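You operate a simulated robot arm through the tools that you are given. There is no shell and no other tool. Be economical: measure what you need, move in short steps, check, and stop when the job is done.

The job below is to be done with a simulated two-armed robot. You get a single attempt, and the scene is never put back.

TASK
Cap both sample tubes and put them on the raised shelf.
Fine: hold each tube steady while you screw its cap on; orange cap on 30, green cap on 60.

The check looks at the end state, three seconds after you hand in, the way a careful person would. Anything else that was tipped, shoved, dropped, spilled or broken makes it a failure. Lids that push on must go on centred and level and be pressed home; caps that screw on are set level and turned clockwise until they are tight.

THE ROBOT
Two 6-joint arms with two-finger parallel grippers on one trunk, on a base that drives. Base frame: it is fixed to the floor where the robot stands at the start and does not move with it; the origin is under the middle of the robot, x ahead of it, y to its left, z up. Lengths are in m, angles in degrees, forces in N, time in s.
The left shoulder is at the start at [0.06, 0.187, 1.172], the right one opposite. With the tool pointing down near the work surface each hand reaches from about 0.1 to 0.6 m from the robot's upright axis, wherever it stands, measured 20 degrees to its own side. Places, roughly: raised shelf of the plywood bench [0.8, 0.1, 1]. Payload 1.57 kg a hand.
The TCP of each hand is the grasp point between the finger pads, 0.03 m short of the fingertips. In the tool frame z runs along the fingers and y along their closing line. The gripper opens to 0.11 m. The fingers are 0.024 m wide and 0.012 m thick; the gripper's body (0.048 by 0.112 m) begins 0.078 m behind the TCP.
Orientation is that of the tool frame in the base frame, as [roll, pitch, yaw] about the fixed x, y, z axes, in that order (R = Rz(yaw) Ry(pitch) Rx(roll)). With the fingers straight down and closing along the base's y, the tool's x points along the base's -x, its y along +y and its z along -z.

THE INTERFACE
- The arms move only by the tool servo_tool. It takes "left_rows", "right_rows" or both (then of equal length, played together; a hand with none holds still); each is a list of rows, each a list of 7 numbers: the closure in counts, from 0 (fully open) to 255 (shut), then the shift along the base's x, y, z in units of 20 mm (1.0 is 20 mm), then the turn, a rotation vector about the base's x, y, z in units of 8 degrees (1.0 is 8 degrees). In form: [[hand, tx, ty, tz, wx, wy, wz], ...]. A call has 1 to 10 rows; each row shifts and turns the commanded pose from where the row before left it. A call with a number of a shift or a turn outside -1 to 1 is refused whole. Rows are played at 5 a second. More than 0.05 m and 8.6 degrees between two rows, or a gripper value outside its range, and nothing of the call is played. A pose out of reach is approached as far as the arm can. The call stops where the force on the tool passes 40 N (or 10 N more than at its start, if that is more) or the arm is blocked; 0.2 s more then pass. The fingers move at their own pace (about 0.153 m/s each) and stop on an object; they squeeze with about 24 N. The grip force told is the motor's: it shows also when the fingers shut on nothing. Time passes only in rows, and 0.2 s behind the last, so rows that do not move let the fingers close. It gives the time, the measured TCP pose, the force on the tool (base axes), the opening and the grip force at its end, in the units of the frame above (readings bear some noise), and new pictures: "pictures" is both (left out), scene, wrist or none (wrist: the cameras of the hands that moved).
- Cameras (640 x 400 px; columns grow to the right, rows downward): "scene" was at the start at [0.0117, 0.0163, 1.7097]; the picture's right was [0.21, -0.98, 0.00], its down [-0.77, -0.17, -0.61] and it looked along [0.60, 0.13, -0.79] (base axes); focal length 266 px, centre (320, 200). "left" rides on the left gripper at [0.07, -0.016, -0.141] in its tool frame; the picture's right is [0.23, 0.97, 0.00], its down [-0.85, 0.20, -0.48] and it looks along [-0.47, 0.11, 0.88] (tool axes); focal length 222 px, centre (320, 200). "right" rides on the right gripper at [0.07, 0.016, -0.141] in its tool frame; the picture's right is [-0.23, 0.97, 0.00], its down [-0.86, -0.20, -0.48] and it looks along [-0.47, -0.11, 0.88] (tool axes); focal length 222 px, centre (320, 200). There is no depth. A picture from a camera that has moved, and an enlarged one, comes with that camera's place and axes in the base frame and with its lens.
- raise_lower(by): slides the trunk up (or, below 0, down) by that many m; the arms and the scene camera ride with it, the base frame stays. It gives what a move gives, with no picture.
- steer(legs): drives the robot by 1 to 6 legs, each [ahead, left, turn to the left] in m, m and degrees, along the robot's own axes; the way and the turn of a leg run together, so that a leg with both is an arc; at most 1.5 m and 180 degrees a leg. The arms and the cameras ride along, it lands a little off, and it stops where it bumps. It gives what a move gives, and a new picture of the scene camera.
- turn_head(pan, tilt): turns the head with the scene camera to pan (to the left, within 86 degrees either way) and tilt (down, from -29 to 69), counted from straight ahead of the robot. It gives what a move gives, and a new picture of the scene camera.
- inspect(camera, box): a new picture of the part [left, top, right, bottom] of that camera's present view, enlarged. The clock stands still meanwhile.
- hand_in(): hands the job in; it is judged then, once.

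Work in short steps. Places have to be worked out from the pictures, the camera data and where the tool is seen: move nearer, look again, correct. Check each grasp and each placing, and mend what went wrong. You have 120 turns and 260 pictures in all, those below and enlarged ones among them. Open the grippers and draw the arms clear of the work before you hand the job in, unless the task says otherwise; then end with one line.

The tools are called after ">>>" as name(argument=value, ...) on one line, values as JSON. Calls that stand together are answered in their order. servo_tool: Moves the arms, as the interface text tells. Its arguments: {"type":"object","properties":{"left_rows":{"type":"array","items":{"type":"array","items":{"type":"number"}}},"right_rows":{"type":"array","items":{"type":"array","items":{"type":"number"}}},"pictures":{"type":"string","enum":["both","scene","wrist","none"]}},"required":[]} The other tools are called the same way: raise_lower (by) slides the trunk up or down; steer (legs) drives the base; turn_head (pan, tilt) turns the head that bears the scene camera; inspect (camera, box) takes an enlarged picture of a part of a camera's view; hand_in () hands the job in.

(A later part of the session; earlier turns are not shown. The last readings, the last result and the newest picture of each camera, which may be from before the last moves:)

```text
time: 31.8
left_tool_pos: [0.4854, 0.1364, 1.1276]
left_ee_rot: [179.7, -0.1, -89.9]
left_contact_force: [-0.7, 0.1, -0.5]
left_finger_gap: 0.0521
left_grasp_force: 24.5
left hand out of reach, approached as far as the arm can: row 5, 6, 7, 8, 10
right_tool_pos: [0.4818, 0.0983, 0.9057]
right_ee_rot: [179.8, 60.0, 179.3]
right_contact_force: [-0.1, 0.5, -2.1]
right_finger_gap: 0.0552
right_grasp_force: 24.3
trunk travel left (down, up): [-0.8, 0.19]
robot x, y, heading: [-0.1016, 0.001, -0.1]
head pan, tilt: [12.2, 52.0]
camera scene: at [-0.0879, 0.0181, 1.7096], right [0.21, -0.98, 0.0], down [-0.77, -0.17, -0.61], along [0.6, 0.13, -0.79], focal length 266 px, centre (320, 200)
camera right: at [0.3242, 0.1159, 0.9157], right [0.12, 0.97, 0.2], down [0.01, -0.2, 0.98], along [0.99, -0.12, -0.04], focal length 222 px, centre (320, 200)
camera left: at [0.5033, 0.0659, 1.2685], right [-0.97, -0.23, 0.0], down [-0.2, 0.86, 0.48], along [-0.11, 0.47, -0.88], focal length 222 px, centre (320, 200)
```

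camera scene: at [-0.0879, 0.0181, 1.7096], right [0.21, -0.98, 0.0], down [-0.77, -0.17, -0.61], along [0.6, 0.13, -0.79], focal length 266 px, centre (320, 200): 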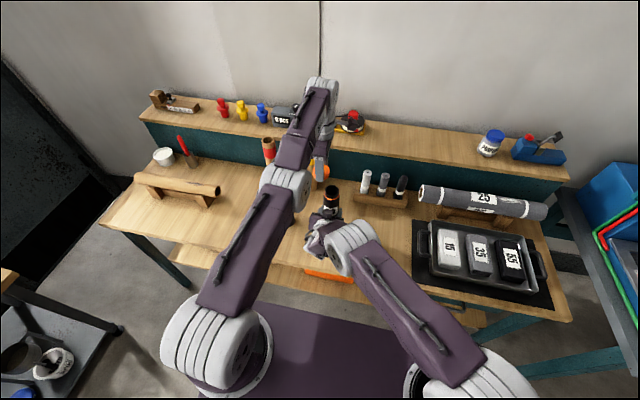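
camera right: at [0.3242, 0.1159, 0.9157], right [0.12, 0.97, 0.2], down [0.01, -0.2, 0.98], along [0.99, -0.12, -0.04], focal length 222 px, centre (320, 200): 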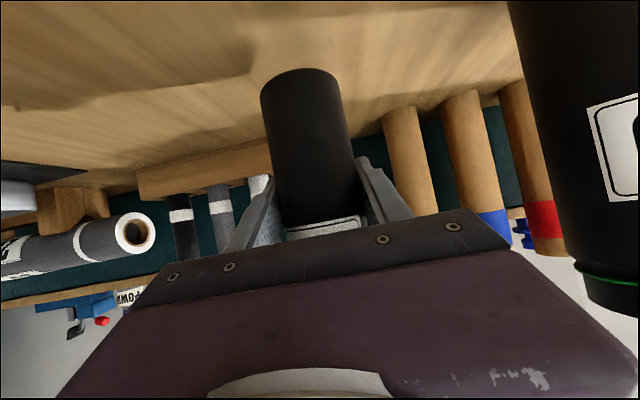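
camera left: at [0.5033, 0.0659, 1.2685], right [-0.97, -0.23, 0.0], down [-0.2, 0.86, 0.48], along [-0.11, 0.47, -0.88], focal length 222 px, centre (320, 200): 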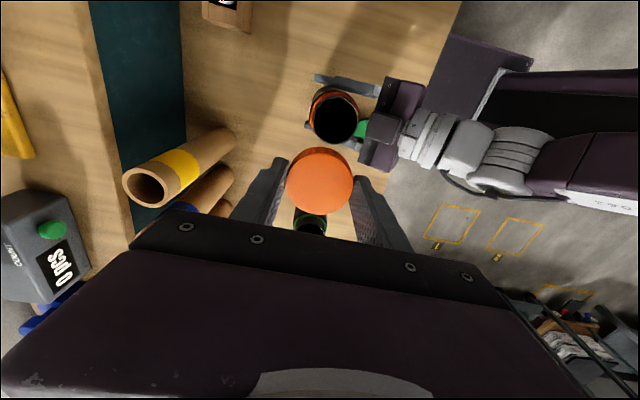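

The lift went cleanly. I draw the tube 30 mm towards the robot, so the left hand has reach to spare, then lower it back to the bench at y ≈ 0.1.

>>> servo_tool(right_rows=[[255, -0.8, 0, 0, 0, 0, 0], [255, -0.7, 0, 0, 0, 0, 0], [255, 0, 0, 0, 0, 0, 0]], pictures="none")

```text
time: 32.5
left_tool_pos: [0.4853, 0.1336, 1.1284]
left_ee_rot: [179.7, 0.1, -90.0]
left_contact_force: [1.3, -0.1, -0.7]
left_finger_gap: 0.0521
left_grasp_force: 24.2
right_tool_pos: [0.4529, 0.0977, 0.9054]
right_ee_rot: [179.7, 60.0, 179.3]
right_contact_force: [-0.2, -1.0, -1.2]
right_finger_gap: 0.0555
right_grasp_force: 24.3
trunk travel left (down, up): [-0.8, 0.19]
robot x, y, heading: [-0.0982, -0.003, 0.0]
head pan, tilt: [12.2, 52.0]
```

The right hand reached it. I lower the tube to the bench and shift the left hand back in line with it.

>>> servo_tool(left_rows=[[255, -0.7, 0, 0, 0, 0, 0], [255, -0.7, 0.3, 0, 0, 0, 0], [255, -0.3, 0.5, 0, 0, 0, 0], [255, 0, 0.5, 0, 0, 0, 0], [255, 0, 0, 0, 0, 0, 0]], right_rows=[[255, 0, 0, -0.6, 0, 0, 0], [255, 0, 0, -0.5, 0, 0, 0], [255, 0, 0, -0.3, 0, 0, 0], [255, 0, 0, -0.17, 0, 0, 0], [255, 0, 0, 0, 0, 0, 0]], pictures="both")

>>> inspect(camera="left", box=[260, 50, 420, 150])

>>> inspect(camera="left", box=[240, 130, 400, 230])

```text
time: 33.8
left_tool_pos: [0.4862, 0.1549, 1.1329]
left_ee_rot: [180.0, 0.0, -90.0]
left_contact_force: [-0.4, 0.2, -0.8]
left_finger_gap: 0.0522
left_grasp_force: 24.0
left hand out of reach, approached as far as the arm can: row 1, 2, 3
right_tool_pos: [0.4536, 0.0975, 0.8739]
right_ee_rot: [179.5, 60.1, 179.1]
right_contact_force: [0.4, 0.8, 2.0]
right_finger_gap: 0.0552
right_grasp_force: 23.4
trunk travel left (down, up): [-0.8, 0.19]
robot x, y, heading: [-0.1032, -0.0042, 0.2]
head pan, tilt: [12.2, 52.0]
camera scene: at [-0.0884, 0.0161, 1.7097], right [0.21, -0.98, 0.0], down [-0.77, -0.17, -0.61], along [0.6, 0.13, -0.79], focal length 266 px, centre (320, 200)
camera right: at [0.2956, 0.1145, 0.8846], right [0.12, 0.97, 0.2], down [0.01, -0.2, 0.98], along [0.99, -0.12, -0.03], focal length 222 px, centre (320, 200)
camera left: at [0.5039, 0.0862, 1.2735], right [-0.97, -0.23, 0.0], down [-0.2, 0.85, 0.48], along [-0.11, 0.47, -0.88], focal length 222 px, centre (320, 200)
```

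scene: 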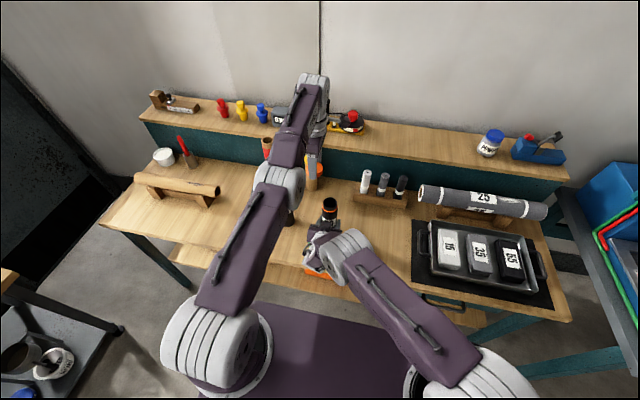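
right: 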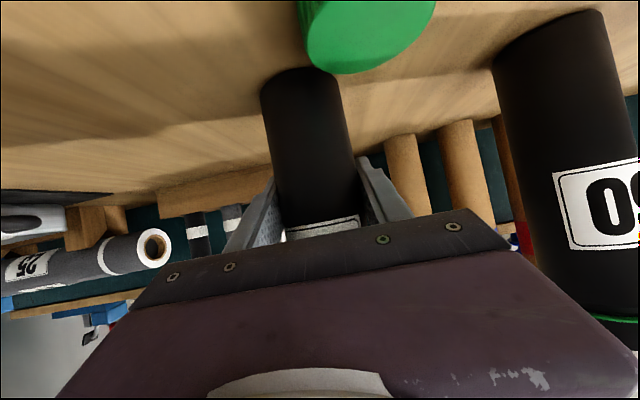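
left: 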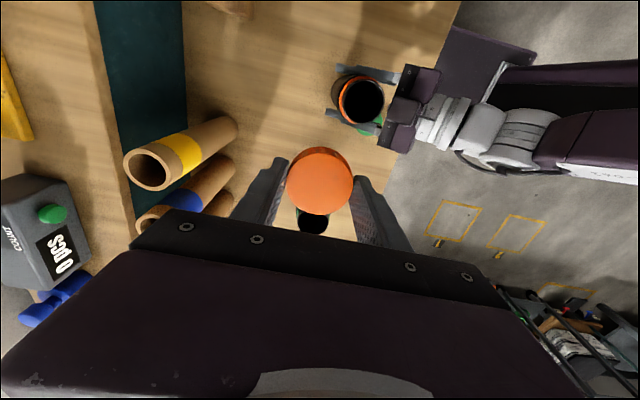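

```text
4.00 times, centred on (340, 100) of left
camera zoom: at [0.5039, 0.0862, 1.2735], right [-0.97, -0.23, 0.0], down [-0.2, 0.85, 0.48], along [-0.11, 0.47, -0.88], focal length 888 px, centre (240, 600)
```

zoom: 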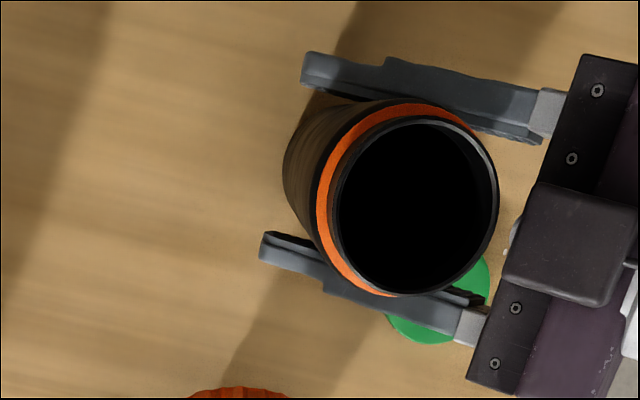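

```text
4.00 times, centred on (320, 180) of left
camera zoom: at [0.5039, 0.0862, 1.2735], right [-0.97, -0.23, 0.0], down [-0.2, 0.85, 0.48], along [-0.11, 0.47, -0.88], focal length 888 px, centre (320, 280)
```

zoom: 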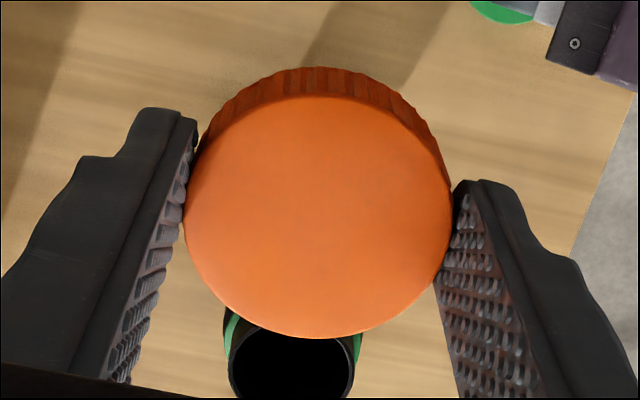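

It looks like the left wrist's turn limit, rather than its reach, blocks it at this yaw. The neck measures (0.450, 0.098). I turn the left hand 40° clockwise and move over the tube, staying 75 mm up.

>>> servo_tool(left_rows=[[255, 0, 0, 0, 0, 0, -1], [255, 0, 0, 0, 0, 0, -1], [255, 0, 0, 0, 0, 0, -1], [255, 0, 0, 0, 0, 0, -1], [255, 0, 0, 0, 0, 0, -1], [255, -0.6, -1, 0, 0, 0, 0], [255, -0.6, -1, 0, 0, 0, 0], [255, -0.6, -0.9, 0, 0, 0, 0], [255, 0, 0, -0.7, 0, 0, 0], [255, 0, 0, 0, 0, 0, 0]], pictures="wrist")

```text
time: 36.0
left_tool_pos: [0.4805, 0.0939, 1.1255]
left_ee_rot: [179.9, 0.1, -130.0]
left_contact_force: [0.1, -0.5, -0.5]
left_finger_gap: 0.052
left_grasp_force: 24.2
left hand out of reach, approached as far as the arm can: row 6, 7, 8
right_tool_pos: [0.4524, 0.0972, 0.8737]
right_ee_rot: [179.5, 60.1, 179.2]
right_contact_force: [-0.3, -0.2, 6.9]
right_finger_gap: 0.0555
right_grasp_force: 24.6
trunk travel left (down, up): [-0.8, 0.19]
robot x, y, heading: [-0.1016, -0.0002, -0.3]
head pan, tilt: [12.2, 52.0]
camera left: at [0.4487, 0.03, 1.2667], right [-0.89, 0.45, 0.0], down [0.4, 0.78, 0.48], along [0.21, 0.43, -0.88], focal length 222 px, centre (320, 200)
```

left: 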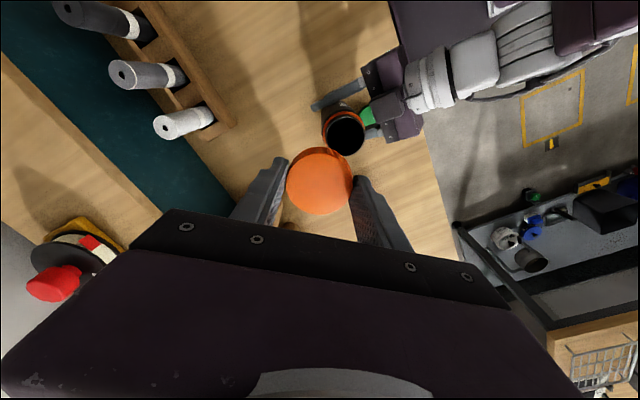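

The left arm seems stuck straight-stretched at a radius of about 0.528 m from its shoulder. I pull it back towards the left and near side to see whether it bends again.

>>> servo_tool(left_rows=[[255, -1, 0.5, 0.3, 0, 0, 0], [255, -1, 0.5, 0.3, 0, 0, 0], [255, -1, 0.5, 0.3, 0, 0, 0], [255, 0, 0, 0, 0, 0, 0]], pictures="scene")

```text
time: 37.0
left_tool_pos: [0.4796, 0.103, 1.1407]
left_ee_rot: [179.8, 0.0, -130.0]
left_contact_force: [0.3, 0.9, -0.2]
left_finger_gap: 0.0521
left_grasp_force: 23.7
left hand out of reach, approached as far as the arm can: row 1, 2, 3
right_tool_pos: [0.4519, 0.0975, 0.8735]
right_ee_rot: [179.7, 60.0, 179.4]
right_contact_force: [0.1, -0.2, 6.1]
right_finger_gap: 0.0552
right_grasp_force: 24.5
trunk travel left (down, up): [-0.8, 0.19]
robot x, y, heading: [-0.1013, -0.0022, 0.0]
head pan, tilt: [12.2, 52.0]
camera scene: at [-0.0892, 0.016, 1.7097], right [0.21, -0.98, 0.0], down [-0.77, -0.17, -0.62], along [0.6, 0.13, -0.79], focal length 266 px, centre (320, 200)
```

scene: 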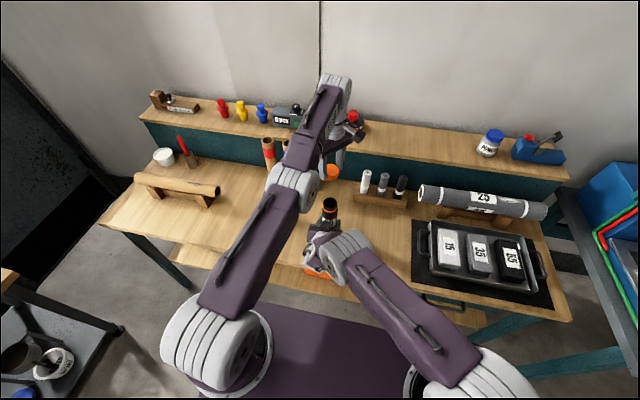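

The arm is indeed straight. Driving the hand downward should bend the elbow the right way, so I go down and back together, keeping the cap above rim height.

>>> servo_tool(left_rows=[[255, -0.2, 0, -0.8, 0, 0, 0], [255, -0.3, 0, -0.8, 0, 0, 0], [255, -0.3, 0, -0.8, 0, 0, 0], [255, -0.3, 0, -0.7, 0, 0, 0], [255, -0.3, 0, 0, 0, 0, 0], [255, 0, 0, 0, 0, 0, 0]], pictures="none")

```text
time: 38.4
left_tool_pos: [0.4866, 0.1006, 1.0831]
left_ee_rot: [179.8, 0.0, -130.0]
left_contact_force: [-0.3, -0.5, -0.3]
left_finger_gap: 0.0519
left_grasp_force: 24.3
left hand out of reach, approached as far as the arm can: row 1, 2, 3, 4, 5
right_tool_pos: [0.4528, 0.0979, 0.8728]
right_ee_rot: [179.5, 60.1, 179.3]
right_contact_force: [-0.7, 0.1, 6.4]
right_finger_gap: 0.0551
right_grasp_force: 23.5
trunk travel left (down, up): [-0.8, 0.19]
robot x, y, heading: [-0.1006, -0.0014, 0.1]
head pan, tilt: [12.2, 52.0]
```

It's still sliding along the reach sphere. I tilt the tool outward, which brings the wrist in towards the shoulder, to see whether the elbow then bends.

>>> servo_tool(left_rows=[[255, 0, 0, 0.5, 0, -0.8, 0], [255, 0, 0, 0, 0, -0.8, 0], [255, 0, 0, 0, 0, -0.8, 0], [255, 0, 0, 0, 0, -0.8, 0], [255, -0.5, 0, 0, 0, 0, 0], [255, -0.5, 0, 0, 0, 0, 0], [255, 0, 0, 0, 0, 0, 0]], pictures="none")

```text
time: 40.0
left_tool_pos: [0.5867, 0.0743, 1.1216]
left_ee_rot: [-160.0, 16.2, -127.1]
left_contact_force: [0.0, -0.2, -0.5]
left_finger_gap: 0.0521
left_grasp_force: 24.1
left hand out of reach, approached as far as the arm can: row 1, 2, 3, 4, 5, 6
right_tool_pos: [0.4526, 0.097, 0.8738]
right_ee_rot: [179.8, 60.1, 179.3]
right_contact_force: [-0.8, -0.1, 5.2]
right_finger_gap: 0.0553
right_grasp_force: 24.2
trunk travel left (down, up): [-0.8, 0.19]
robot x, y, heading: [-0.0968, 0.0011, 0.3]
head pan, tilt: [12.2, 52.0]
```

The wrist itself did not move. I undo the tilt and look closely at the arm to understand its configuration.

>>> servo_tool(left_rows=[[255, 0, 0, 0, 0, 0.8, 0], [255, 0, 0, 0, 0, 0.8, 0], [255, 0, 0, 0, 0, 0.8, 0], [255, 0, 0, 0, 0, 0.8, 0], [255, 0, 0, 0, 0, 0, 0]], pictures="none")

>>> inspect(camera="scene", box=[140, 50, 460, 400])

```text
time: 41.1
left_tool_pos: [0.5116, 0.0863, 1.1163]
left_ee_rot: [-175.1, 4.1, -129.8]
left_contact_force: [0.3, 0.8, 0.0]
left_finger_gap: 0.052
left_grasp_force: 23.2
left hand out of reach, approached as far as the arm can: row 1, 2, 3, 4
right_tool_pos: [0.4527, 0.0961, 0.8739]
right_ee_rot: [179.7, 60.1, 179.3]
right_contact_force: [-0.5, 0.3, 4.8]
right_finger_gap: 0.0551
right_grasp_force: 24.1
trunk travel left (down, up): [-0.8, 0.19]
robot x, y, heading: [-0.0989, 0.0005, 0.0]
head pan, tilt: [12.2, 52.0]
```

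```text
1.14 times, centred on (300, 225) of scene
camera zoom: at [-0.089, 0.0161, 1.7097], right [0.21, -0.98, 0.0], down [-0.77, -0.17, -0.62], along [0.6, 0.13, -0.79], focal length 304 px, centre (343, 171)
```

zoom: 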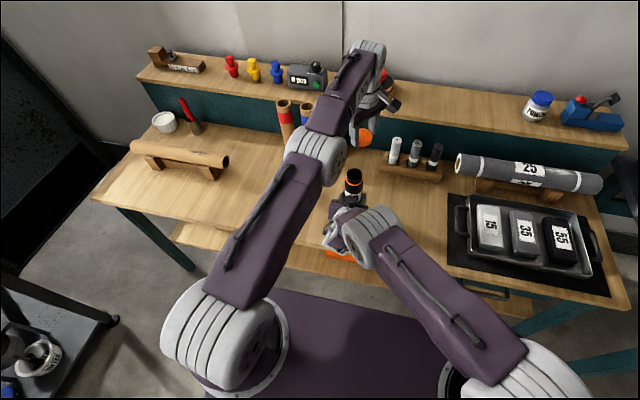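

I try a pure downward move, with no pull back, and watch whether it is flagged.

>>> servo_tool(left_rows=[[255, 0, 0, -0.5, 0, 0.25, 0], [255, 0, 0, -0.5, 0, 0.25, 0], [255, 0, 0, -0.5, 0, 0, 0], [255, 0, 0, -0.5, 0, 0, 0], [255, -0.3, 0, 0, 0, 0, 0], [255, -0.3, 0, 0, 0, 0, 0]], pictures="none")

```text
time: 42.5
left_tool_pos: [0.497, 0.0895, 1.0745]
left_ee_rot: [-178.3, 1.6, -130.0]
left_contact_force: [0.9, 0.0, 0.7]
left_finger_gap: 0.0523
left_grasp_force: 24.4
left hand out of reach, approached as far as the arm can: row 1, 2, 5, 6
right_tool_pos: [0.4525, 0.0973, 0.874]
right_ee_rot: [179.7, 60.1, 179.2]
right_contact_force: [0.1, 0.3, 3.5]
right_finger_gap: 0.0552
right_grasp_force: 24.2
trunk travel left (down, up): [-0.8, 0.19]
robot x, y, heading: [-0.1003, 0.0026, -0.1]
head pan, tilt: [12.2, 52.0]
```

Pure downward rows were accepted and backward ones weren't. I test whether tiny backward steps (2 mm each) are followed.

>>> servo_tool(left_rows=[[255, -0.1, 0.05, -0.1, 0, 0, 0], [255, -0.1, 0.05, -0.1, 0, 0, 0], [255, -0.1, 0.05, -0.1, 0, 0, 0], [255, -0.1, 0.05, 0, 0, 0, 0], [255, -0.1, 0.05, 0, 0, 0, 0], [255, -0.1, 0.05, 0, 0, 0, 0], [255, -0.1, 0.05, 0, 0, 0, 0], [255, -0.1, 0.05, 0, 0, 0, 0], [255, -0.1, 0.05, 0, 0, 0, 0], [255, -0.1, 0.05, 0, 0, 0, 0]], pictures="none")

```text
time: 44.8
left_tool_pos: [0.4981, 0.0942, 1.0682]
left_ee_rot: [-178.3, 1.5, -130.0]
left_contact_force: [1.4, 0.5, 0.3]
left_finger_gap: 0.0519
left_grasp_force: 24.0
left hand out of reach, approached as far as the arm can: row 2, 4, 6, 8, 10
right_tool_pos: [0.4524, 0.0974, 0.8737]
right_ee_rot: [179.6, 60.1, 179.3]
right_contact_force: [-0.6, 0.8, 3.7]
right_finger_gap: 0.0552
right_grasp_force: 23.8
trunk travel left (down, up): [-0.8, 0.19]
robot x, y, heading: [-0.1005, 0.0015, -0.2]
head pan, tilt: [12.2, 52.0]
```

The data fit a straight arm on a sphere of radius 0.535 m about the shoulder. I ride up the sphere, then come straight down, which runs inside the sphere and should force the elbow to bend.

>>> servo_tool(left_rows=[[255, 0, 0, 1, 0, 0, 0], [255, 0, 0, 1, 0, 0, 0], [255, 0, 0, 1, 0, 0, 0], [255, 0, 0, 1, 0, 0, 0], [255, 0, 0, 1, 0, 0, 0], [255, 0, 0, 1, 0, 0, 0], [255, 0, 0, 1, 0, 0, 0], [255, 0, 0, 0, 0, 0, 0]], pictures="none")

>>> servo_tool(left_rows=[[255, 0, 0, -0.4, 0, 0, 0], [255, 0, 0, -0.4, 0, 0, 0], [255, 0, 0, -0.4, 0, 0, 0], [255, 0, 0, -0.4, 0, 0, 0], [255, 0, 0, -0.4, 0, 0, 0], [255, 0, 0, -0.4, 0, 0, 0], [255, 0, 0, -0.4, 0, 0, 0], [255, 0, 0, -0.4, 0, 0, 0], [255, 0, 0, -0.4, 0, 0, 0], [255, 0, 0, -0.4, 0, 0, 0]], pictures="none")

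```text
time: 46.5
left_tool_pos: [0.4744, 0.0971, 1.2014]
left_ee_rot: [-178.2, 1.5, -130.0]
left_contact_force: [0.1, -0.3, -0.1]
left_finger_gap: 0.0519
left_grasp_force: 24.2
left hand out of reach, approached as far as the arm can: row 3, 5, 6, 7
right_tool_pos: [0.4525, 0.0969, 0.8744]
right_ee_rot: [179.7, 60.1, 179.3]
right_contact_force: [-1.9, -0.8, 3.4]
right_finger_gap: 0.0551
right_grasp_force: 24.2
trunk travel left (down, up): [-0.8, 0.19]
robot x, y, heading: [-0.0993, 0.0002, -0.1]
head pan, tilt: [12.2, 52.0]
```

```text
time: 48.8
left_tool_pos: [0.476, 0.098, 1.1223]
left_ee_rot: [-178.1, 1.6, -130.0]
left_contact_force: [0.7, -0.3, 0.1]
left_finger_gap: 0.0519
left_grasp_force: 24.1
right_tool_pos: [0.453, 0.0979, 0.8741]
right_ee_rot: [179.8, 60.0, 179.4]
right_contact_force: [-0.5, -0.5, 2.5]
right_finger_gap: 0.0553
right_grasp_force: 24.0
trunk travel left (down, up): [-0.8, 0.19]
robot x, y, heading: [-0.1011, 0.001, -0.1]
head pan, tilt: [12.2, 52.0]
```

That worked with no flags, and the arm is now inside its limit. I continue down a little while pulling back in small steps and correcting the small tilt.

>>> servo_tool(left_rows=[[255, 0, 0, -0.4, 0, 0, 0], [255, 0, 0, -0.4, 0, 0, 0], [255, -0.2, 0, -0.3, 0, 0, 0], [255, -0.3, 0, 0, 0, 0, 0], [255, -0.4, 0, 0, 0, 0, 0], [255, -0.4, 0, 0, 0, 0, 0], [255, 0, 0, 0, 0, 0, 0]], pictures="none")

```text
time: 50.4
left_tool_pos: [0.4496, 0.0989, 1.0993]
left_ee_rot: [-178.2, 1.6, -130.0]
left_contact_force: [1.1, 0.0, 0.1]
left_finger_gap: 0.052
left_grasp_force: 23.9
right_tool_pos: [0.4523, 0.0974, 0.8753]
right_ee_rot: [179.7, 60.1, 179.4]
right_contact_force: [-0.1, -0.1, 3.0]
right_finger_gap: 0.055
right_grasp_force: 24.2
trunk travel left (down, up): [-0.8, 0.19]
robot x, y, heading: [-0.1039, -0.0006, 0.1]
head pan, tilt: [12.2, 52.0]
```

The arm is free again. I correct the 2.4° residual tilt and look down at the tube.

>>> servo_tool(left_rows=[[255, 0, 0, 0, 0, 0.3, 0], [255, 0, 0, 0, 0, 0, 0]], pictures="both")

>>> inspect(camera="left", box=[240, 110, 400, 210])

>>> inspect(camera="scene", box=[270, 130, 390, 205])

```text
time: 51.0
left_tool_pos: [0.4489, 0.0975, 1.0996]
left_ee_rot: [179.9, 0.0, -130.0]
left_contact_force: [0.1, -0.2, -0.4]
left_finger_gap: 0.0521
left_grasp_force: 23.6
right_tool_pos: [0.4543, 0.0977, 0.8748]
right_ee_rot: [179.7, 60.1, 179.3]
right_contact_force: [0.4, -0.3, 4.0]
right_finger_gap: 0.0554
right_grasp_force: 24.3
trunk travel left (down, up): [-0.8, 0.19]
robot x, y, heading: [-0.1014, 0.0035, -0.1]
head pan, tilt: [12.2, 52.0]
camera scene: at [-0.0887, 0.0162, 1.7097], right [0.21, -0.98, 0.0], down [-0.77, -0.17, -0.62], along [0.6, 0.13, -0.79], focal length 266 px, centre (320, 200)
camera left: at [0.4188, 0.0342, 1.2399], right [-0.89, 0.45, 0.0], down [0.4, 0.78, 0.48], along [0.22, 0.43, -0.88], focal length 222 px, centre (320, 200)
```

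scene: 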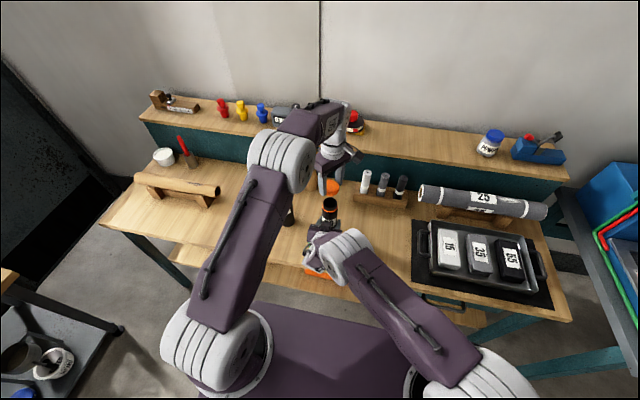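
left: 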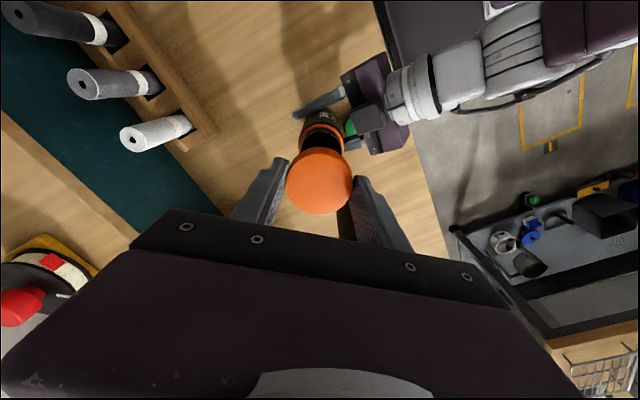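

```text
4.00 times, centred on (320, 160) of left
camera zoom: at [0.4188, 0.0342, 1.2399], right [-0.89, 0.45, 0.0], down [0.4, 0.78, 0.48], along [0.22, 0.43, -0.88], focal length 888 px, centre (320, 360)
```

zoom: 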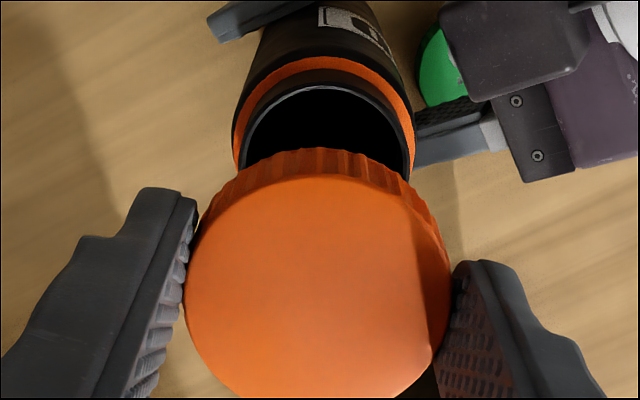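

```text
5.33 times, centred on (330, 168) of scene
camera zoom: at [-0.0887, 0.0162, 1.7097], right [0.21, -0.98, 0.0], down [-0.77, -0.17, -0.62], along [0.6, 0.13, -0.79], focal length 1419 px, centre (267, 373)
```

zoom: 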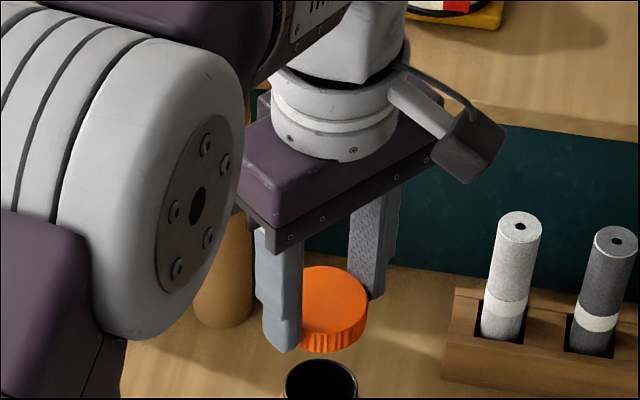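

From this view the cap is well aligned radially and needs about 2 mm along the picture's right. I correct by (−0.0018, +0.0009) and lower to about 8 mm above the rim.

>>> servo_tool(left_rows=[[255, -0.09, 0.045, -0.6, 0, 0, 0], [255, 0, 0, -0.8, 0, 0, 0], [255, 0, 0, -0.8, 0, 0, 0], [255, 0, 0, -0.7, 0, 0, 0], [255, 0, 0, 0, 0, 0, 0]], pictures="none")

>>> inspect(camera="left", box=[240, 110, 400, 210])

>>> inspect(camera="scene", box=[290, 160, 370, 210])

```text
time: 52.1
left_tool_pos: [0.4475, 0.0982, 1.0413]
left_ee_rot: [179.9, -0.1, -130.0]
left_contact_force: [0.1, 0.2, -0.6]
left_finger_gap: 0.0519
left_grasp_force: 23.6
right_tool_pos: [0.4531, 0.0974, 0.8731]
right_ee_rot: [179.6, 60.0, 179.3]
right_contact_force: [0.0, 0.2, 2.3]
right_finger_gap: 0.0552
right_grasp_force: 24.3
trunk travel left (down, up): [-0.8, 0.19]
robot x, y, heading: [-0.1014, 0.0002, 0.3]
head pan, tilt: [12.2, 52.0]
```

```text
4.00 times, centred on (320, 160) of left
camera zoom: at [0.4163, 0.0352, 1.1828], right [-0.89, 0.45, 0.0], down [0.4, 0.78, 0.48], along [0.22, 0.43, -0.88], focal length 888 px, centre (320, 360)
```

zoom: 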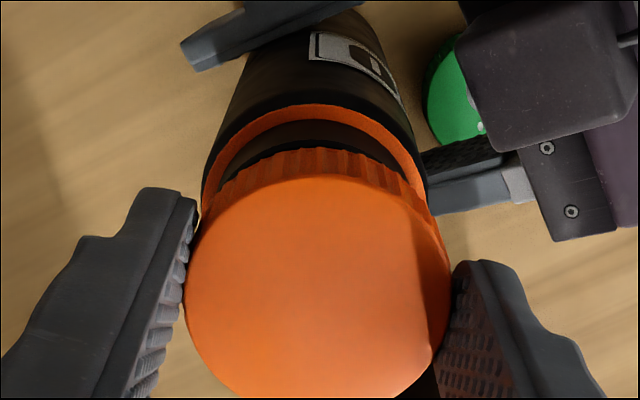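

```text
8.00 times, centred on (330, 185) of scene
camera zoom: at [-0.0887, 0.0162, 1.7097], right [0.21, -0.98, 0.0], down [-0.77, -0.17, -0.62], along [0.6, 0.13, -0.79], focal length 2128 px, centre (240, 320)
```

zoom: 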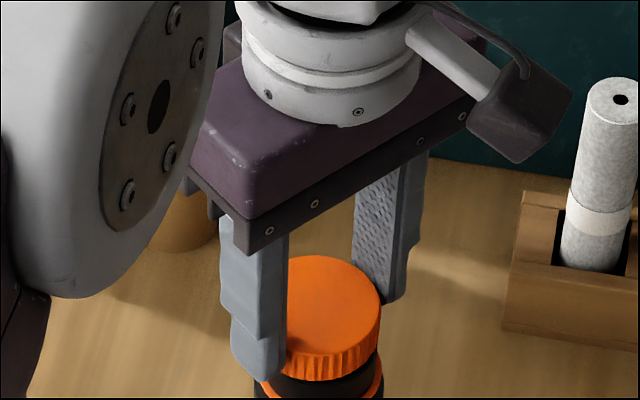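

The cap and the tube's ring line up in both views. I lower in small steps until the force shows contact.

>>> servo_tool(left_rows=[[255, 0, 0, -0.2, 0, 0, 0], [255, 0, 0, -0.2, 0, 0, 0], [255, 0, 0, 0, 0, 0, 0]], pictures="none")

>>> servo_tool(left_rows=[[255, 0, 0, -0.15, 0, 0, 0], [255, 0, 0, 0, 0, 0, 0]], pictures="none")

>>> inspect(camera="scene", box=[290, 170, 370, 220])

```text
time: 53.0
left_tool_pos: [0.4481, 0.0998, 1.0369]
left_ee_rot: [-179.9, 0.0, -130.0]
left_contact_force: [-4.8, -0.3, 19.5]
left_finger_gap: 0.0522
left_grasp_force: 24.2
right_tool_pos: [0.4531, 0.0972, 0.873]
right_ee_rot: [179.6, 60.1, 179.2]
right_contact_force: [10.3, 1.4, -6.2]
right_finger_gap: 0.0553
right_grasp_force: 23.8
trunk travel left (down, up): [-0.8, 0.19]
robot x, y, heading: [-0.0984, -0.0006, -0.0]
head pan, tilt: [12.2, 52.0]
```

```text
time: 53.5
left_tool_pos: [0.4482, 0.0981, 1.0333]
left_ee_rot: [-179.9, 0.3, -130.1]
left_contact_force: [-0.8, 1.3, 27.8]
left_finger_gap: 0.0525
left_grasp_force: 24.1
right_tool_pos: [0.4515, 0.0974, 0.8737]
right_ee_rot: [179.6, 60.0, 179.3]
right_contact_force: [8.3, -1.3, -9.2]
right_finger_gap: 0.0552
right_grasp_force: 24.1
trunk travel left (down, up): [-0.8, 0.19]
robot x, y, heading: [-0.098, 0.0035, -0.3]
head pan, tilt: [12.2, 52.0]
```

```text
8.00 times, centred on (330, 195) of scene
camera zoom: at [-0.0898, 0.016, 1.7098], right [0.21, -0.98, 0.0], down [-0.77, -0.17, -0.62], along [0.6, 0.13, -0.79], focal length 2128 px, centre (240, 240)
```

zoom: 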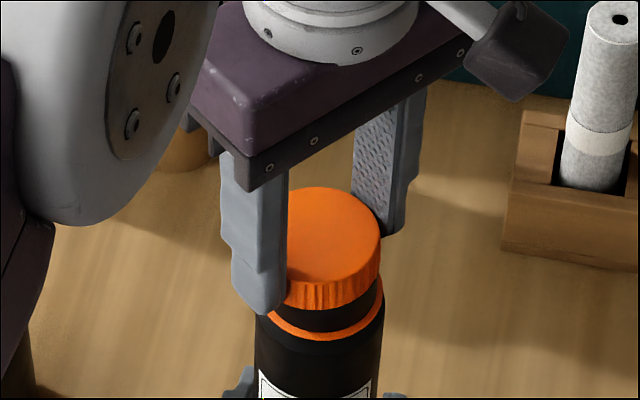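

The cap is seated on the neck with 28 N of downward force. I begin turning clockwise 80° and watch how the force and height change.

>>> servo_tool(left_rows=[[255, 0, 0, 0, 0, 0, -1], [255, 0, 0, 0, 0, 0, -1], [255, 0, 0, 0, 0, 0, -1], [255, 0, 0, 0, 0, 0, -1], [255, 0, 0, 0, 0, 0, -1], [255, 0, 0, 0, 0, 0, -1], [255, 0, 0, 0, 0, 0, -1], [255, 0, 0, 0, 0, 0, -1], [255, 0, 0, 0, 0, 0, -1], [255, 0, 0, 0, 0, 0, -1]], pictures="none")

>>> inspect(camera="scene", box=[290, 170, 370, 220])

```text
time: 55.8
left_tool_pos: [0.4485, 0.0981, 1.0305]
left_ee_rot: [179.9, 0.1, 149.8]
left_contact_force: [-2.3, -0.3, 0.1]
left_finger_gap: 0.0522
left_grasp_force: 24.0
right_tool_pos: [0.4528, 0.0972, 0.8733]
right_ee_rot: [179.7, 60.2, 179.3]
right_contact_force: [3.3, 4.0, 5.0]
right_finger_gap: 0.0552
right_grasp_force: 23.9
trunk travel left (down, up): [-0.8, 0.19]
robot x, y, heading: [-0.1001, 0.0004, 0.2]
head pan, tilt: [12.2, 52.0]
```

```text
8.00 times, centred on (330, 195) of scene
camera zoom: at [-0.0888, 0.0165, 1.7097], right [0.21, -0.98, 0.0], down [-0.77, -0.17, -0.62], along [0.6, 0.13, -0.79], focal length 2128 px, centre (240, 240)
```

zoom: 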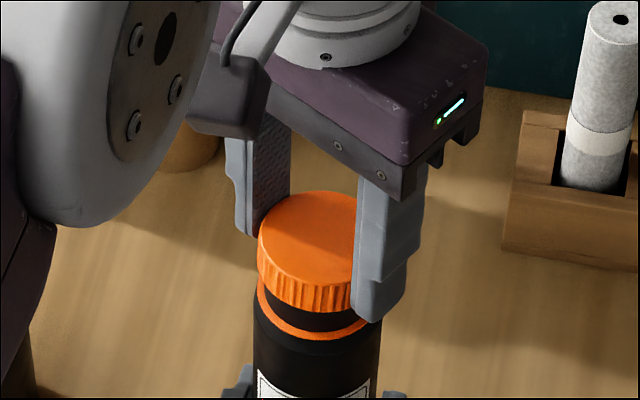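

The thread engaged: force fell to zero and the cap dropped about 3 mm. I keep turning clockwise with a slight downward feed.

>>> servo_tool(left_rows=[[255, 0, 0, -0.1, 0, 0, -1], [255, 0, 0, -0.04, 0, 0, -1], [255, 0, 0, -0.04, 0, 0, -1], [255, 0, 0, -0.04, 0, 0, -1], [255, 0, 0, -0.04, 0, 0, -1], [255, 0, 0, -0.04, 0, 0, -1], [255, 0, 0, -0.04, 0, 0, -1], [255, 0, 0, -0.04, 0, 0, -1], [255, 0, 0, -0.04, 0, 0, -1], [255, 0, 0, -0.04, 0, 0, -1]], pictures="none")

>>> inspect(camera="scene", box=[290, 170, 370, 220])

```text
time: 58.0
left_tool_pos: [0.446, 0.098, 1.0219]
left_ee_rot: [179.9, 0.0, 69.8]
left_contact_force: [-0.6, -0.1, -0.5]
left_finger_gap: 0.0524
left_grasp_force: 23.6
right_tool_pos: [0.453, 0.0978, 0.8747]
right_ee_rot: [179.6, 60.0, 179.2]
right_contact_force: [2.0, -0.6, 8.9]
right_finger_gap: 0.0555
right_grasp_force: 24.1
trunk travel left (down, up): [-0.8, 0.19]
robot x, y, heading: [-0.1012, -0.0013, 0.2]
head pan, tilt: [12.2, 52.0]
```

```text
8.00 times, centred on (330, 195) of scene
camera zoom: at [-0.089, 0.0162, 1.7097], right [0.21, -0.98, 0.0], down [-0.77, -0.17, -0.62], along [0.6, 0.13, -0.79], focal length 2128 px, centre (240, 240)
```

zoom: 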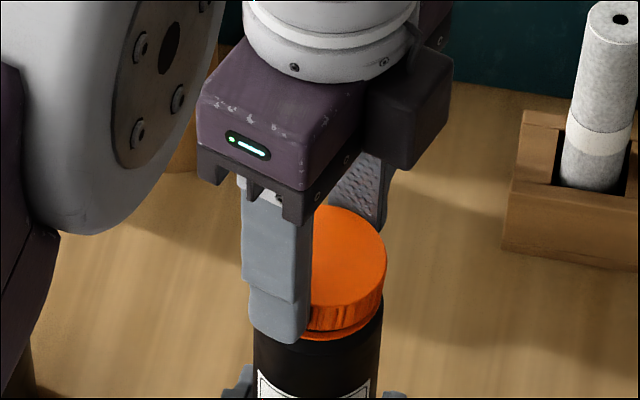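

The cap came down 8.6 mm and nearly covers the neck. I continue turning with a small downward bias to find where it tightens.

>>> servo_tool(left_rows=[[255, 0, 0, -0.03, 0, 0, -1], [255, 0, 0, -0.03, 0, 0, -1], [255, 0, 0, -0.03, 0, 0, -1], [255, 0, 0, -0.03, 0, 0, -1], [255, 0, 0, -0.03, 0, 0, -1]], pictures="none")

>>> inspect(camera="scene", box=[290, 170, 370, 220])

```text
time: 59.1
left_tool_pos: [0.4476, 0.0976, 1.0191]
left_ee_rot: [179.9, -0.2, 29.9]
left_contact_force: [-1.1, 0.8, 18.1]
left_finger_gap: 0.052
left_grasp_force: 24.0
right_tool_pos: [0.4526, 0.0976, 0.8744]
right_ee_rot: [179.6, 60.1, 179.3]
right_contact_force: [9.6, 1.0, -0.6]
right_finger_gap: 0.0552
right_grasp_force: 24.2
trunk travel left (down, up): [-0.8, 0.19]
robot x, y, heading: [-0.1016, 0.0025, -0.1]
head pan, tilt: [12.2, 52.0]
```

```text
8.00 times, centred on (330, 195) of scene
camera zoom: at [-0.0896, 0.016, 1.7098], right [0.21, -0.98, 0.0], down [-0.77, -0.17, -0.62], along [0.6, 0.13, -0.79], focal length 2128 px, centre (240, 240)
```

zoom: 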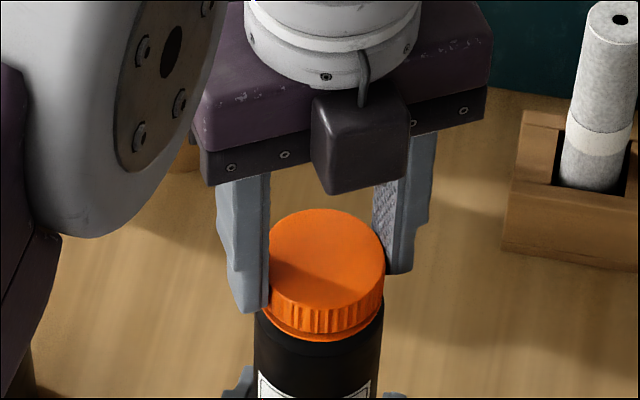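

An 18 N push has built up, so the cap now resists. I turn on clockwise without more feed to see whether it's the thread lagging or already tight.

>>> servo_tool(left_rows=[[255, 0, 0, 0, 0, 0, -1], [255, 0, 0, 0, 0, 0, -1], [255, 0, 0, 0, 0, 0, -1], [255, 0, 0, 0, 0, 0, -1], [255, 0, 0, 0, 0, 0, -1], [255, 0, 0, 0, 0, 0, -1]], pictures="none")

>>> inspect(camera="scene", box=[290, 170, 370, 220])

```text
time: 60.6
left_tool_pos: [0.4135, 0.0326, 1.0116]
left_ee_rot: [-177.0, -0.5, -15.3]
left_contact_force: [3.6, 10.7, 3.7]
left_finger_gap: 0.0552
left_grasp_force: 24.4
left hand out of reach, approached as far as the arm can: row 5, 6
right_tool_pos: [0.4488, 0.0902, 0.8658]
right_ee_rot: [179.6, 59.1, 178.6]
right_contact_force: [-4.3, -12.5, -4.5]
right_finger_gap: 0.0808
right_grasp_force: 23.8
trunk travel left (down, up): [-0.8, 0.19]
robot x, y, heading: [-0.1001, 0.0025, -0.1]
head pan, tilt: [12.2, 52.0]
stopped in row 6 (right hand): the force on the tool passed its limit (the readings are from after the stop); the commanded pose is now the measured one
```

```text
8.00 times, centred on (330, 195) of scene
camera zoom: at [-0.0876, 0.015, 1.7092], right [0.21, -0.98, 0.0], down [-0.77, -0.17, -0.61], along [0.6, 0.13, -0.79], focal length 2128 px, centre (240, 240)
```

zoom: 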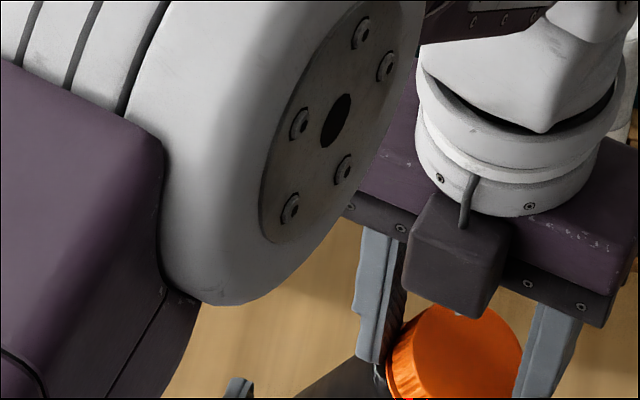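

The wrist ran into its turn limit and the arm swung aside, pulling on the tube. I stop and look carefully before anything else.

>>> inspect(camera="scene", box=[260, 130, 460, 290])

>>> inspect(camera="right", box=[0, 0, 640, 400])

>>> inspect(camera="left", box=[0, 0, 640, 400])

```text
2.50 times, centred on (360, 210) of scene
camera zoom: at [-0.0876, 0.015, 1.7092], right [0.21, -0.98, 0.0], down [-0.77, -0.17, -0.61], along [0.6, 0.13, -0.79], focal length 665 px, centre (220, 175)
```

zoom: 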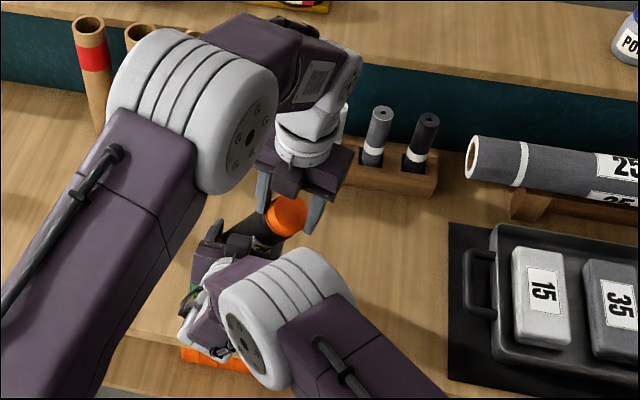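

```text
1.00 times, centred on (320, 200) of right
camera zoom: at [0.2923, 0.1089, 0.879], right [0.14, 0.97, 0.2], down [0.03, -0.2, 0.98], along [0.99, -0.13, -0.05], focal length 222 px, centre (320, 200)
```

zoom: 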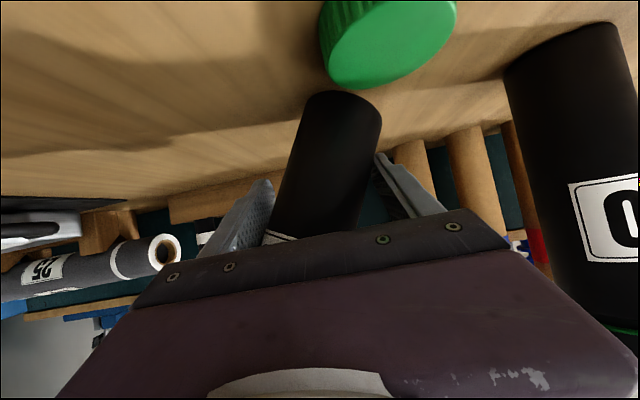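

```text
1.00 times, centred on (320, 200) of left
camera zoom: at [0.4833, 0.0242, 1.1535], right [-0.04, -1.0, -0.05], down [-0.89, 0.01, 0.46], along [-0.46, 0.06, -0.89], focal length 222 px, centre (320, 200)
```

zoom: 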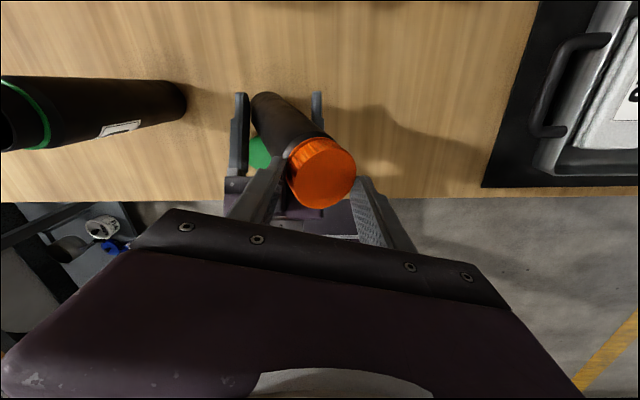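

The tube is leaning towards −y, still caught in the right fingers, with the cap on it and in the left fingers. I bring the left hand back along its path, turning it counter-clockwise off its limit, so the tube stands up again.

>>> servo_tool(left_rows=[[255, 0.3, 0.5, 0.08, 0, 0, 0.8], [255, 0.3, 0.5, 0.08, 0, 0, 0.8], [255, 0.3, 0.5, 0.08, 0, 0, 0.7], [255, 0.3, 0.6, 0.08, 0, 0, 0.5], [255, 0, 0, 0, 0, 0, 0]], pictures="both")

```text
time: 61.8
left_tool_pos: [0.4358, 0.0758, 1.0174]
left_ee_rot: [-177.0, -0.5, 7.2]
left_contact_force: [-3.9, 0.8, -1.0]
left_finger_gap: 0.0521
left_grasp_force: 24.4
right_tool_pos: [0.4495, 0.0916, 0.8665]
right_ee_rot: [179.9, 59.3, 178.8]
right_contact_force: [3.9, -0.7, 0.6]
right_finger_gap: 0.059
right_grasp_force: 24.1
trunk travel left (down, up): [-0.8, 0.19]
robot x, y, heading: [-0.1022, -0.0029, -0.0]
head pan, tilt: [12.2, 52.0]
camera scene: at [-0.0886, 0.0159, 1.7095], right [0.21, -0.98, 0.0], down [-0.77, -0.17, -0.61], along [0.6, 0.13, -0.79], focal length 266 px, centre (320, 200)
camera left: at [0.5036, 0.0935, 1.1587], right [0.35, -0.94, -0.05], down [-0.82, -0.33, 0.46], along [-0.45, -0.12, -0.89], focal length 222 px, centre (320, 200)
```

scene: 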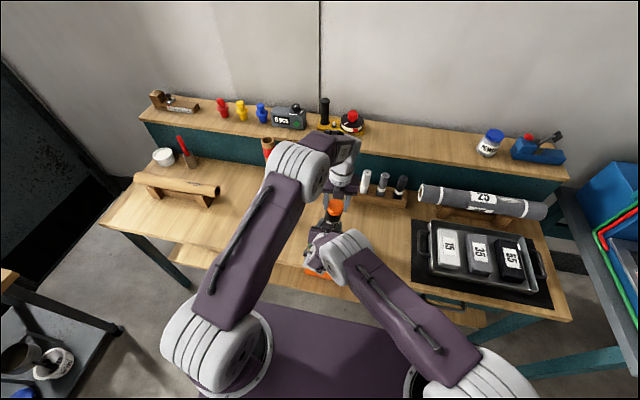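
left: 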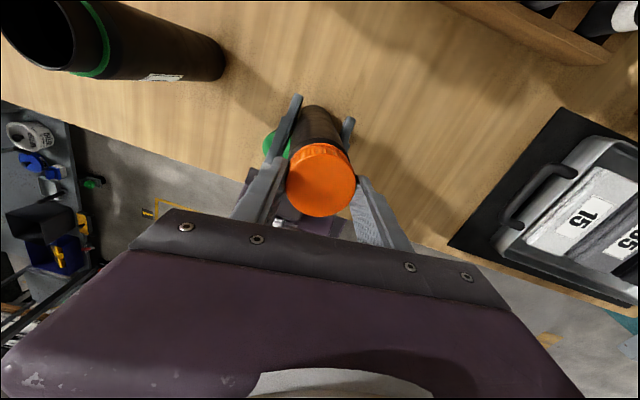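

The tube is nearly upright again (gap 59 mm). I finish the correction and level the hand.

>>> servo_tool(left_rows=[[255, 0.25, 0.4, 0.05, -0.2, 0, 0.3], [255, 0.25, 0.4, 0.05, -0.175, 0, 0.3], [255, 0, 0, 0, 0, 0, 0], [255, 0, 0, 0, 0, 0, 0]], pictures="none")

>>> inspect(camera="scene", box=[270, 150, 390, 225])

>>> inspect(camera="right", box=[160, 0, 480, 250])

>>> inspect(camera="left", box=[200, 80, 440, 230])

```text
time: 62.8
left_tool_pos: [0.447, 0.0908, 1.0195]
left_ee_rot: [180.0, 0.1, 11.8]
left_contact_force: [-8.5, 0.0, -6.3]
left_finger_gap: 0.0521
left_grasp_force: 24.1
right_tool_pos: [0.4505, 0.0924, 0.8678]
right_ee_rot: [179.8, 59.2, 178.8]
right_contact_force: [7.3, 0.9, 4.9]
right_finger_gap: 0.055
right_grasp_force: 23.5
trunk travel left (down, up): [-0.8, 0.19]
robot x, y, heading: [-0.1003, 0.0011, -0.1]
head pan, tilt: [12.2, 52.0]
```

```text
5.33 times, centred on (330, 188) of scene
camera zoom: at [-0.0881, 0.0163, 1.7096], right [0.21, -0.98, 0.0], down [-0.77, -0.17, -0.61], along [0.6, 0.13, -0.79], focal length 1419 px, centre (267, 267)
```

zoom: 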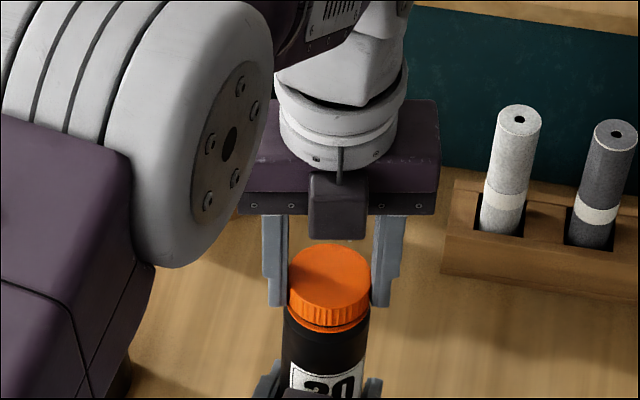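

```text
1.60 times, centred on (320, 125) of right
camera zoom: at [0.2926, 0.1109, 0.8805], right [0.13, 0.97, 0.2], down [0.02, -0.2, 0.98], along [0.99, -0.13, -0.05], focal length 355 px, centre (320, 320)
```

zoom: 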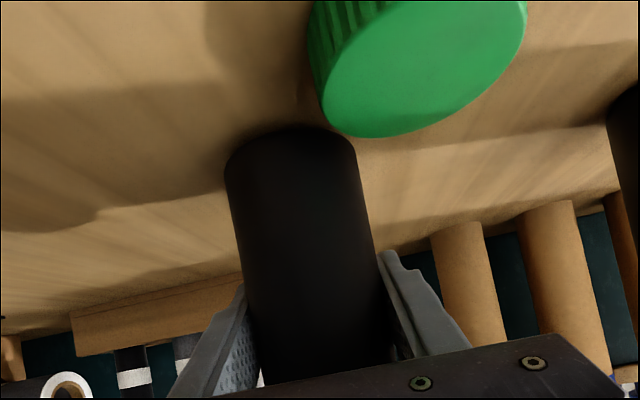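

```text
2.67 times, centred on (320, 155) of left
camera zoom: at [0.5123, 0.1223, 1.1598], right [0.42, -0.91, 0.0], down [-0.79, -0.37, 0.48], along [-0.43, -0.2, -0.88], focal length 592 px, centre (320, 320)
```

zoom: 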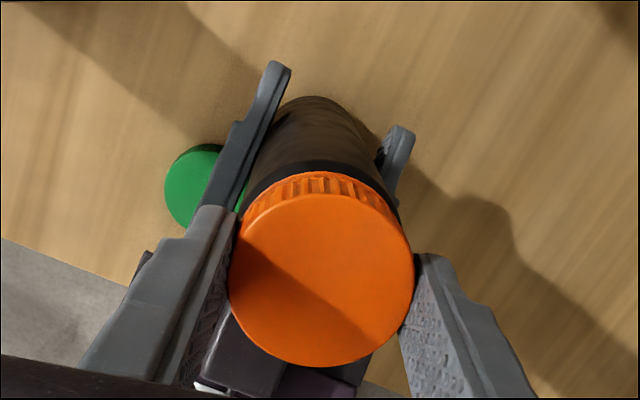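

The tube stands upright again in the right hand and the cap is on straight. I release the cap partly and turn the left hand back counter-clockwise, well clear of its limit, for another bite.

>>> servo_tool(left_rows=[[75, 0, 0, 0, 0, 0, 0], [75, 0, 0, 0, 0, 0, 0], [75, 0, 0, 0, 0, 0, 1], [75, 0, 0, 0, 0, 0, 1], [75, 0, 0, 0, 0, 0, 1], [75, 0, 0, 0, 0, 0, 1], [75, 0, 0, 0, 0, 0, 1], [75, 0, 0, 0, 0, 0, 1], [75, 0, 0, 0, 0, 0, 1], [75, 0, 0, 0, 0, 0, 1]], pictures="none")

>>> inspect(camera="scene", box=[290, 170, 370, 220])

>>> inspect(camera="left", box=[200, 80, 440, 230])

```text
time: 65.0
left_tool_pos: [0.4476, 0.0915, 1.0197]
left_ee_rot: [179.9, 0.0, 76.0]
left_contact_force: [-0.3, -0.6, -0.7]
left_finger_gap: 0.0775
left_grasp_force: 0.0
right_tool_pos: [0.4493, 0.0919, 0.8661]
right_ee_rot: [179.8, 59.3, 178.7]
right_contact_force: [-0.7, 0.0, -1.5]
right_finger_gap: 0.055
right_grasp_force: 23.6
trunk travel left (down, up): [-0.8, 0.19]
robot x, y, heading: [-0.0959, 0.0033, -0.0]
head pan, tilt: [12.2, 52.0]
```

```text
8.00 times, centred on (330, 195) of scene
camera zoom: at [-0.0882, 0.0161, 1.7096], right [0.21, -0.98, 0.0], down [-0.77, -0.17, -0.61], along [0.6, 0.13, -0.79], focal length 2128 px, centre (240, 240)
```

zoom: 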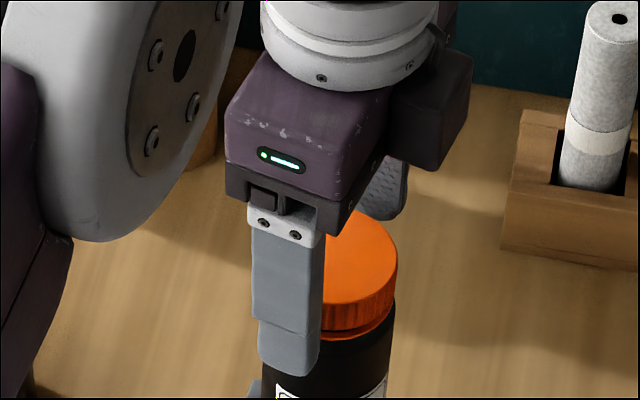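

```text
2.67 times, centred on (320, 155) of left
camera zoom: at [0.4488, 0.1631, 1.161], right [1.0, -0.01, 0.0], down [-0.01, -0.88, 0.48], along [-0.01, -0.48, -0.88], focal length 592 px, centre (320, 320)
```

zoom: 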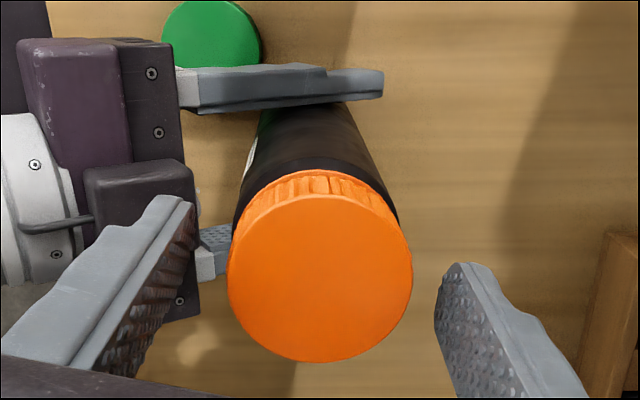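

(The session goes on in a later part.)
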